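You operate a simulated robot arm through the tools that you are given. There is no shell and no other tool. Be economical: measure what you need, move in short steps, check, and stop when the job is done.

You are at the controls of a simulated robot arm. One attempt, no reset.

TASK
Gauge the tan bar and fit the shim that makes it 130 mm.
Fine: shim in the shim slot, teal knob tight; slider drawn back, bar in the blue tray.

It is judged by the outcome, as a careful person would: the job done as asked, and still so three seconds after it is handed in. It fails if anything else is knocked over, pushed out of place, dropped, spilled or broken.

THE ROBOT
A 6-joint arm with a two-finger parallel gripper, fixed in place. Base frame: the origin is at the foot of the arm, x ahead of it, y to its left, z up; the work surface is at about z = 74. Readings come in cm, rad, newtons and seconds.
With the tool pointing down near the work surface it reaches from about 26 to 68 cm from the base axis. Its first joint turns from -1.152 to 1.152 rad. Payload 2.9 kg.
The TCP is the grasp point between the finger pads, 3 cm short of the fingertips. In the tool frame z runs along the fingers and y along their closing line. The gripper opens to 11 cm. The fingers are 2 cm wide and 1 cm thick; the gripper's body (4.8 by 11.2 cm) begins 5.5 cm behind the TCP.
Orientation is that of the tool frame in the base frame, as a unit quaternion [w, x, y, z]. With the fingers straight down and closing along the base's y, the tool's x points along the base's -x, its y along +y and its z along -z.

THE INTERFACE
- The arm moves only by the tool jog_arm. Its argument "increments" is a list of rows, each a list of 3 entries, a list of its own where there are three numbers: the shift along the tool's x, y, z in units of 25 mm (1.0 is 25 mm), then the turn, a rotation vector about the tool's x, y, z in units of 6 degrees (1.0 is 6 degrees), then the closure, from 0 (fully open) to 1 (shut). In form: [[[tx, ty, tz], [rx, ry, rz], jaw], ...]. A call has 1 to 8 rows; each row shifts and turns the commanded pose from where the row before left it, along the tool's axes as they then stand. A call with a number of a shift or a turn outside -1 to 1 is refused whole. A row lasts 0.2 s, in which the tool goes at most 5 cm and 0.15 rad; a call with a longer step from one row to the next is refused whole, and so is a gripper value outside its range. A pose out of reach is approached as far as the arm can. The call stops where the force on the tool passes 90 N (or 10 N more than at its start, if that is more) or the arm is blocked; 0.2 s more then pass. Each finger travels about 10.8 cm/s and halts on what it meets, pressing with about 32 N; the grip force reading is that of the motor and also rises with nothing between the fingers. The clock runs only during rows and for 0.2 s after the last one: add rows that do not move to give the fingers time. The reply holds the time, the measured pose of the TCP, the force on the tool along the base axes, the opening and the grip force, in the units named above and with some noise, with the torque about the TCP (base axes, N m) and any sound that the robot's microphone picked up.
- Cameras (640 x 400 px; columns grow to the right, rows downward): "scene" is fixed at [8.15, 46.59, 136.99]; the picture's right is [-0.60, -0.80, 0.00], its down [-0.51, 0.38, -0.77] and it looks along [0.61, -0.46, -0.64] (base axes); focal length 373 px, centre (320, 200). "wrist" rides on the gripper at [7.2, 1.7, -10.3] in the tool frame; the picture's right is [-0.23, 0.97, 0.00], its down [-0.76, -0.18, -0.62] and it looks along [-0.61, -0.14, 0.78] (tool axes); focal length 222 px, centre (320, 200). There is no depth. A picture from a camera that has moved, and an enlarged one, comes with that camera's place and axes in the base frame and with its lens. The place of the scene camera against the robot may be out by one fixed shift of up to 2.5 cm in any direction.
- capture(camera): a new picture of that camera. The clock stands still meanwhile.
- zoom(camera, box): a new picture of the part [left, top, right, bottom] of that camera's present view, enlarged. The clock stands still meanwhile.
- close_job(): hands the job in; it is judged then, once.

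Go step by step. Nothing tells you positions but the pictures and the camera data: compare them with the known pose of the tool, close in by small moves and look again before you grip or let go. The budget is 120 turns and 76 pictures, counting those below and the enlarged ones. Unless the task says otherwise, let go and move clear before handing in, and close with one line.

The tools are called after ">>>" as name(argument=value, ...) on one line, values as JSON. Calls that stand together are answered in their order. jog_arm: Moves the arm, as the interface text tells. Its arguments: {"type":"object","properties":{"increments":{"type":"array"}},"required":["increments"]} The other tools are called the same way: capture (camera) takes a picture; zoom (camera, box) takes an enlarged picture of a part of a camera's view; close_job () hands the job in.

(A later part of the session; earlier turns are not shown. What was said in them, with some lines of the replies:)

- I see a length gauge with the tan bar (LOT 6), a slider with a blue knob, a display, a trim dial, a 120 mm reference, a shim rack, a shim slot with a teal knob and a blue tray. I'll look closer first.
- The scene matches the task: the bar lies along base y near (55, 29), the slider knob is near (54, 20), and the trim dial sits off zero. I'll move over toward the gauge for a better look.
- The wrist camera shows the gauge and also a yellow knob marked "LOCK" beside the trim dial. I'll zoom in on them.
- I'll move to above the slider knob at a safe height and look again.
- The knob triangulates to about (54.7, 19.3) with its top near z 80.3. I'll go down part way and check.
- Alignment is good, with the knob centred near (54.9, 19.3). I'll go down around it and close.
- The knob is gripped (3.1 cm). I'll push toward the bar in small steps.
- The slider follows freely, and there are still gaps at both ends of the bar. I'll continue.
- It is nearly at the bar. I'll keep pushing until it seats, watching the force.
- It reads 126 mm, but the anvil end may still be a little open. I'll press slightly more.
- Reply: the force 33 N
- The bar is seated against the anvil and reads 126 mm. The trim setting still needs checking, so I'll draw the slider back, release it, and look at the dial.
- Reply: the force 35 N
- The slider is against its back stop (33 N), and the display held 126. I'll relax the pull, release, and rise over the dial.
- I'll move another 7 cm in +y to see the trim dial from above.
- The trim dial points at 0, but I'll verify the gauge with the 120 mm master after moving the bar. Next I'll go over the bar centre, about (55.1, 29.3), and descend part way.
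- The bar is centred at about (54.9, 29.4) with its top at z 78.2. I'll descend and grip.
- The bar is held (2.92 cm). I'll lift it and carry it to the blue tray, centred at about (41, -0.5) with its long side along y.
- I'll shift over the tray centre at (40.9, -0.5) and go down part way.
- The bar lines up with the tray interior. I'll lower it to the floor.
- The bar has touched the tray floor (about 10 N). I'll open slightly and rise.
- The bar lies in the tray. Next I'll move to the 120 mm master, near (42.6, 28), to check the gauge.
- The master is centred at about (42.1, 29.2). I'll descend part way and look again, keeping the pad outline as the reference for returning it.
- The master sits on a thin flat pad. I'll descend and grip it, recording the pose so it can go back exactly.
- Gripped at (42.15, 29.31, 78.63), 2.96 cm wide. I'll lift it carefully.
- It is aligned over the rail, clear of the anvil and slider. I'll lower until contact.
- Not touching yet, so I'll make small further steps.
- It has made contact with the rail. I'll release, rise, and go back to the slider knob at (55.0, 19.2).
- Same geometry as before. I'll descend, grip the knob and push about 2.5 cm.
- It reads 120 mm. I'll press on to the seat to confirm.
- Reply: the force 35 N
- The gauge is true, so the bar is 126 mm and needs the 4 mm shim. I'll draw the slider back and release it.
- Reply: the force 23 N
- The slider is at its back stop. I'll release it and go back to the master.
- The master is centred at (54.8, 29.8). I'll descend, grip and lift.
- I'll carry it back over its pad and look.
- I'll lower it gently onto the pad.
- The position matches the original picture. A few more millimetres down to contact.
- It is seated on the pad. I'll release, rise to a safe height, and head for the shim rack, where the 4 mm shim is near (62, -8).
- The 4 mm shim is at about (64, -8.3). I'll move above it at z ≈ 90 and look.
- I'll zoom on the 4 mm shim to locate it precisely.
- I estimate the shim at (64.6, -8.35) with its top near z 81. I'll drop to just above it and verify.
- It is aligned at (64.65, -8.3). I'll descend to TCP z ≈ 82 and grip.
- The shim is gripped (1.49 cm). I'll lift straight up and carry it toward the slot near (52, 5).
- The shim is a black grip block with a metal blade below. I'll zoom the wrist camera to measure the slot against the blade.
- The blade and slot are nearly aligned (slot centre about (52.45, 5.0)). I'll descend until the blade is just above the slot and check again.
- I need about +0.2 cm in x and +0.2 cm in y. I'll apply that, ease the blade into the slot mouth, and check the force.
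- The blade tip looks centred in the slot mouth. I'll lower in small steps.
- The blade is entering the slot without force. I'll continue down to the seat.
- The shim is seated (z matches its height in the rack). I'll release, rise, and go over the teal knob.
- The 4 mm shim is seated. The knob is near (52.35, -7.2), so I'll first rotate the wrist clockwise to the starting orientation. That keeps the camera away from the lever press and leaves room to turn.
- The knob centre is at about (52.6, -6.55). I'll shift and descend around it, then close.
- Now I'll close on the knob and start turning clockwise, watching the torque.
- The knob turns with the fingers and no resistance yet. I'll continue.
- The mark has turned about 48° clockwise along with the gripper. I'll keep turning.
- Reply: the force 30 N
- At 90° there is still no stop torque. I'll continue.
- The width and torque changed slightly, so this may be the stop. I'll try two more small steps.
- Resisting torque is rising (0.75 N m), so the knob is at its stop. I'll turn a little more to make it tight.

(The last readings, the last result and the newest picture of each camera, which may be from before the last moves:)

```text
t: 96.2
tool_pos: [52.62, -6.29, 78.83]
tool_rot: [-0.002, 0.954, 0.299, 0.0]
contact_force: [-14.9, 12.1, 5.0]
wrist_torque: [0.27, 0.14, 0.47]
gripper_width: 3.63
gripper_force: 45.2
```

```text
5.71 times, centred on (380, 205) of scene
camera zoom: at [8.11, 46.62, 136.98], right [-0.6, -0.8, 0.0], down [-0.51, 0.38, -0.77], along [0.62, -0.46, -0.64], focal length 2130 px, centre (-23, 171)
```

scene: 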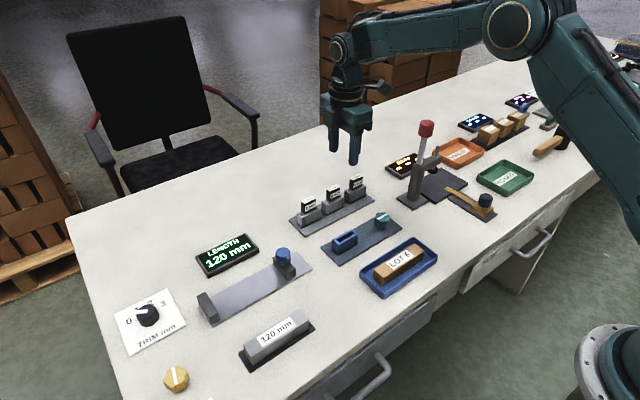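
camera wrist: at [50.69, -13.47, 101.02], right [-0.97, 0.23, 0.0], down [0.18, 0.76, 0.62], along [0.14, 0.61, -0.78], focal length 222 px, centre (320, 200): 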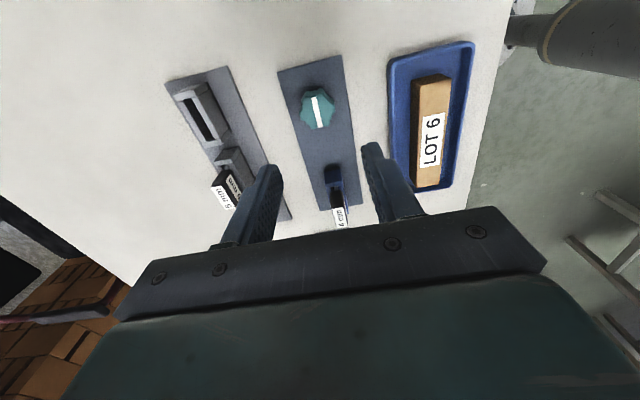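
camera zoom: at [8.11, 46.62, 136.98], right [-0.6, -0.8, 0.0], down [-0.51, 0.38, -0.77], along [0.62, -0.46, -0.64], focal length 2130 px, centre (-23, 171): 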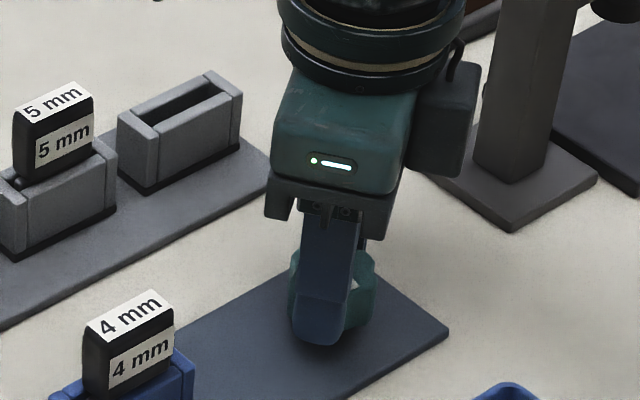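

The fingers are now slipping on a stopped knob, so it is tight. I'll open, rise clear and inspect.

>>> jog_arm(increments=[[[0, 0, 0], [0, 0, 0], 0.6], [[0, 0, 0], [0, 0, 0], 0.5], [[0, 0, -0.5], [0, 0, 0], 0.5], [[0, 0, -0.9], [0, 0, 0], 0.5], [[0, 0, -1], [0, 0, 0], 0.5], [[0, 0, -1], [0, 0, 0], 0.5], [[0, 0, -1], [0, 0, 0], 0.5], [[0, 0, -1], [0, 0, 0], 0.5]])

>>> zoom(camera="scene", box=[300, 170, 440, 270])

```text
t: 98.0
tool_pos: [52.42, -6.3, 92.28]
tool_rot: [0.0, 0.954, 0.299, 0.0]
contact_force: [-0.7, -0.1, 0.3]
wrist_torque: [-0.02, 0.04, -0.04]
gripper_width: 5.51
gripper_force: 0.0
```

```text
4.00 times, centred on (370, 220) of scene
camera zoom: at [8.15, 46.59, 136.99], right [-0.6, -0.8, 0.0], down [-0.51, 0.38, -0.77], along [0.61, -0.46, -0.64], focal length 1491 px, centre (120, 120)
```

zoom: 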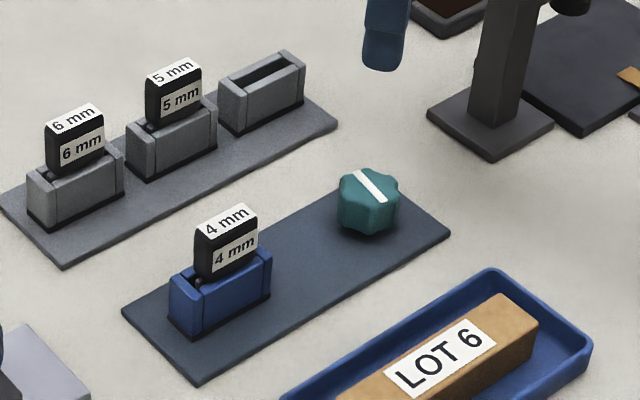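

The mark has turned a quarter turn to its stop and the shim sits in the slot. One last check of the whole bench.

>>> jog_arm(increments=[[[0, 0, -0.8], [0, 0, 0], 0.4], [[0, 0, -0.8], [0, 0, 0], 0.4], [[0, 0, 0], [0, 0, 0], 0.4]])

>>> capture(camera="scene")

>>> zoom(camera="scene", box=[100, 220, 340, 400])

```text
t: 98.8
tool_pos: [52.54, -6.49, 96.24]
tool_rot: [-0.001, 0.954, 0.299, 0.0]
contact_force: [0.3, -0.4, 0.0]
wrist_torque: [-0.02, -0.01, -0.03]
gripper_width: 6.58
gripper_force: 0.0
```

```text
6 pictures are left
```

scene: 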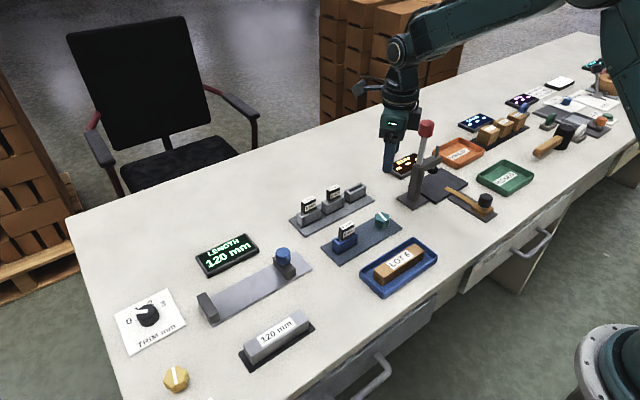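

```text
2.22 times, centred on (220, 310) of scene
camera zoom: at [8.15, 46.59, 136.99], right [-0.6, -0.8, 0.0], down [-0.51, 0.38, -0.77], along [0.61, -0.46, -0.64], focal length 828 px, centre (542, -44)
```

zoom: 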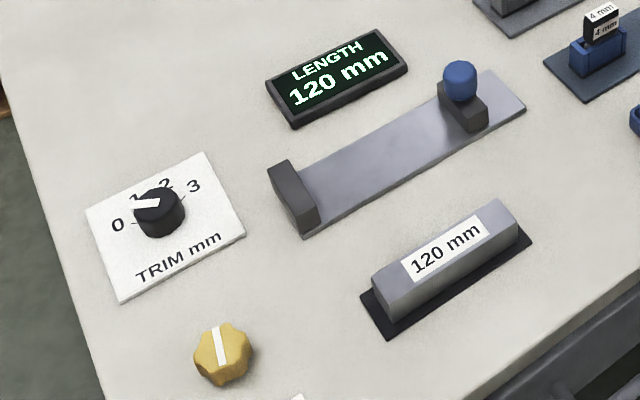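

Everything is in order: the bar is in the blue tray, the slider is drawn back, the 4 mm shim is in the slot with the knob tight, and the master is back on its pad. I'm handing in.

>>> close_job()

```text
The job is handed in.
```

The tan bar gauged 126 mm, so I fitted the 4 mm shim to make 130 mm; the gauge read 120 mm on the 120 mm master. The teal knob is tight, the slider is drawn back and the bar is in the blue tray.
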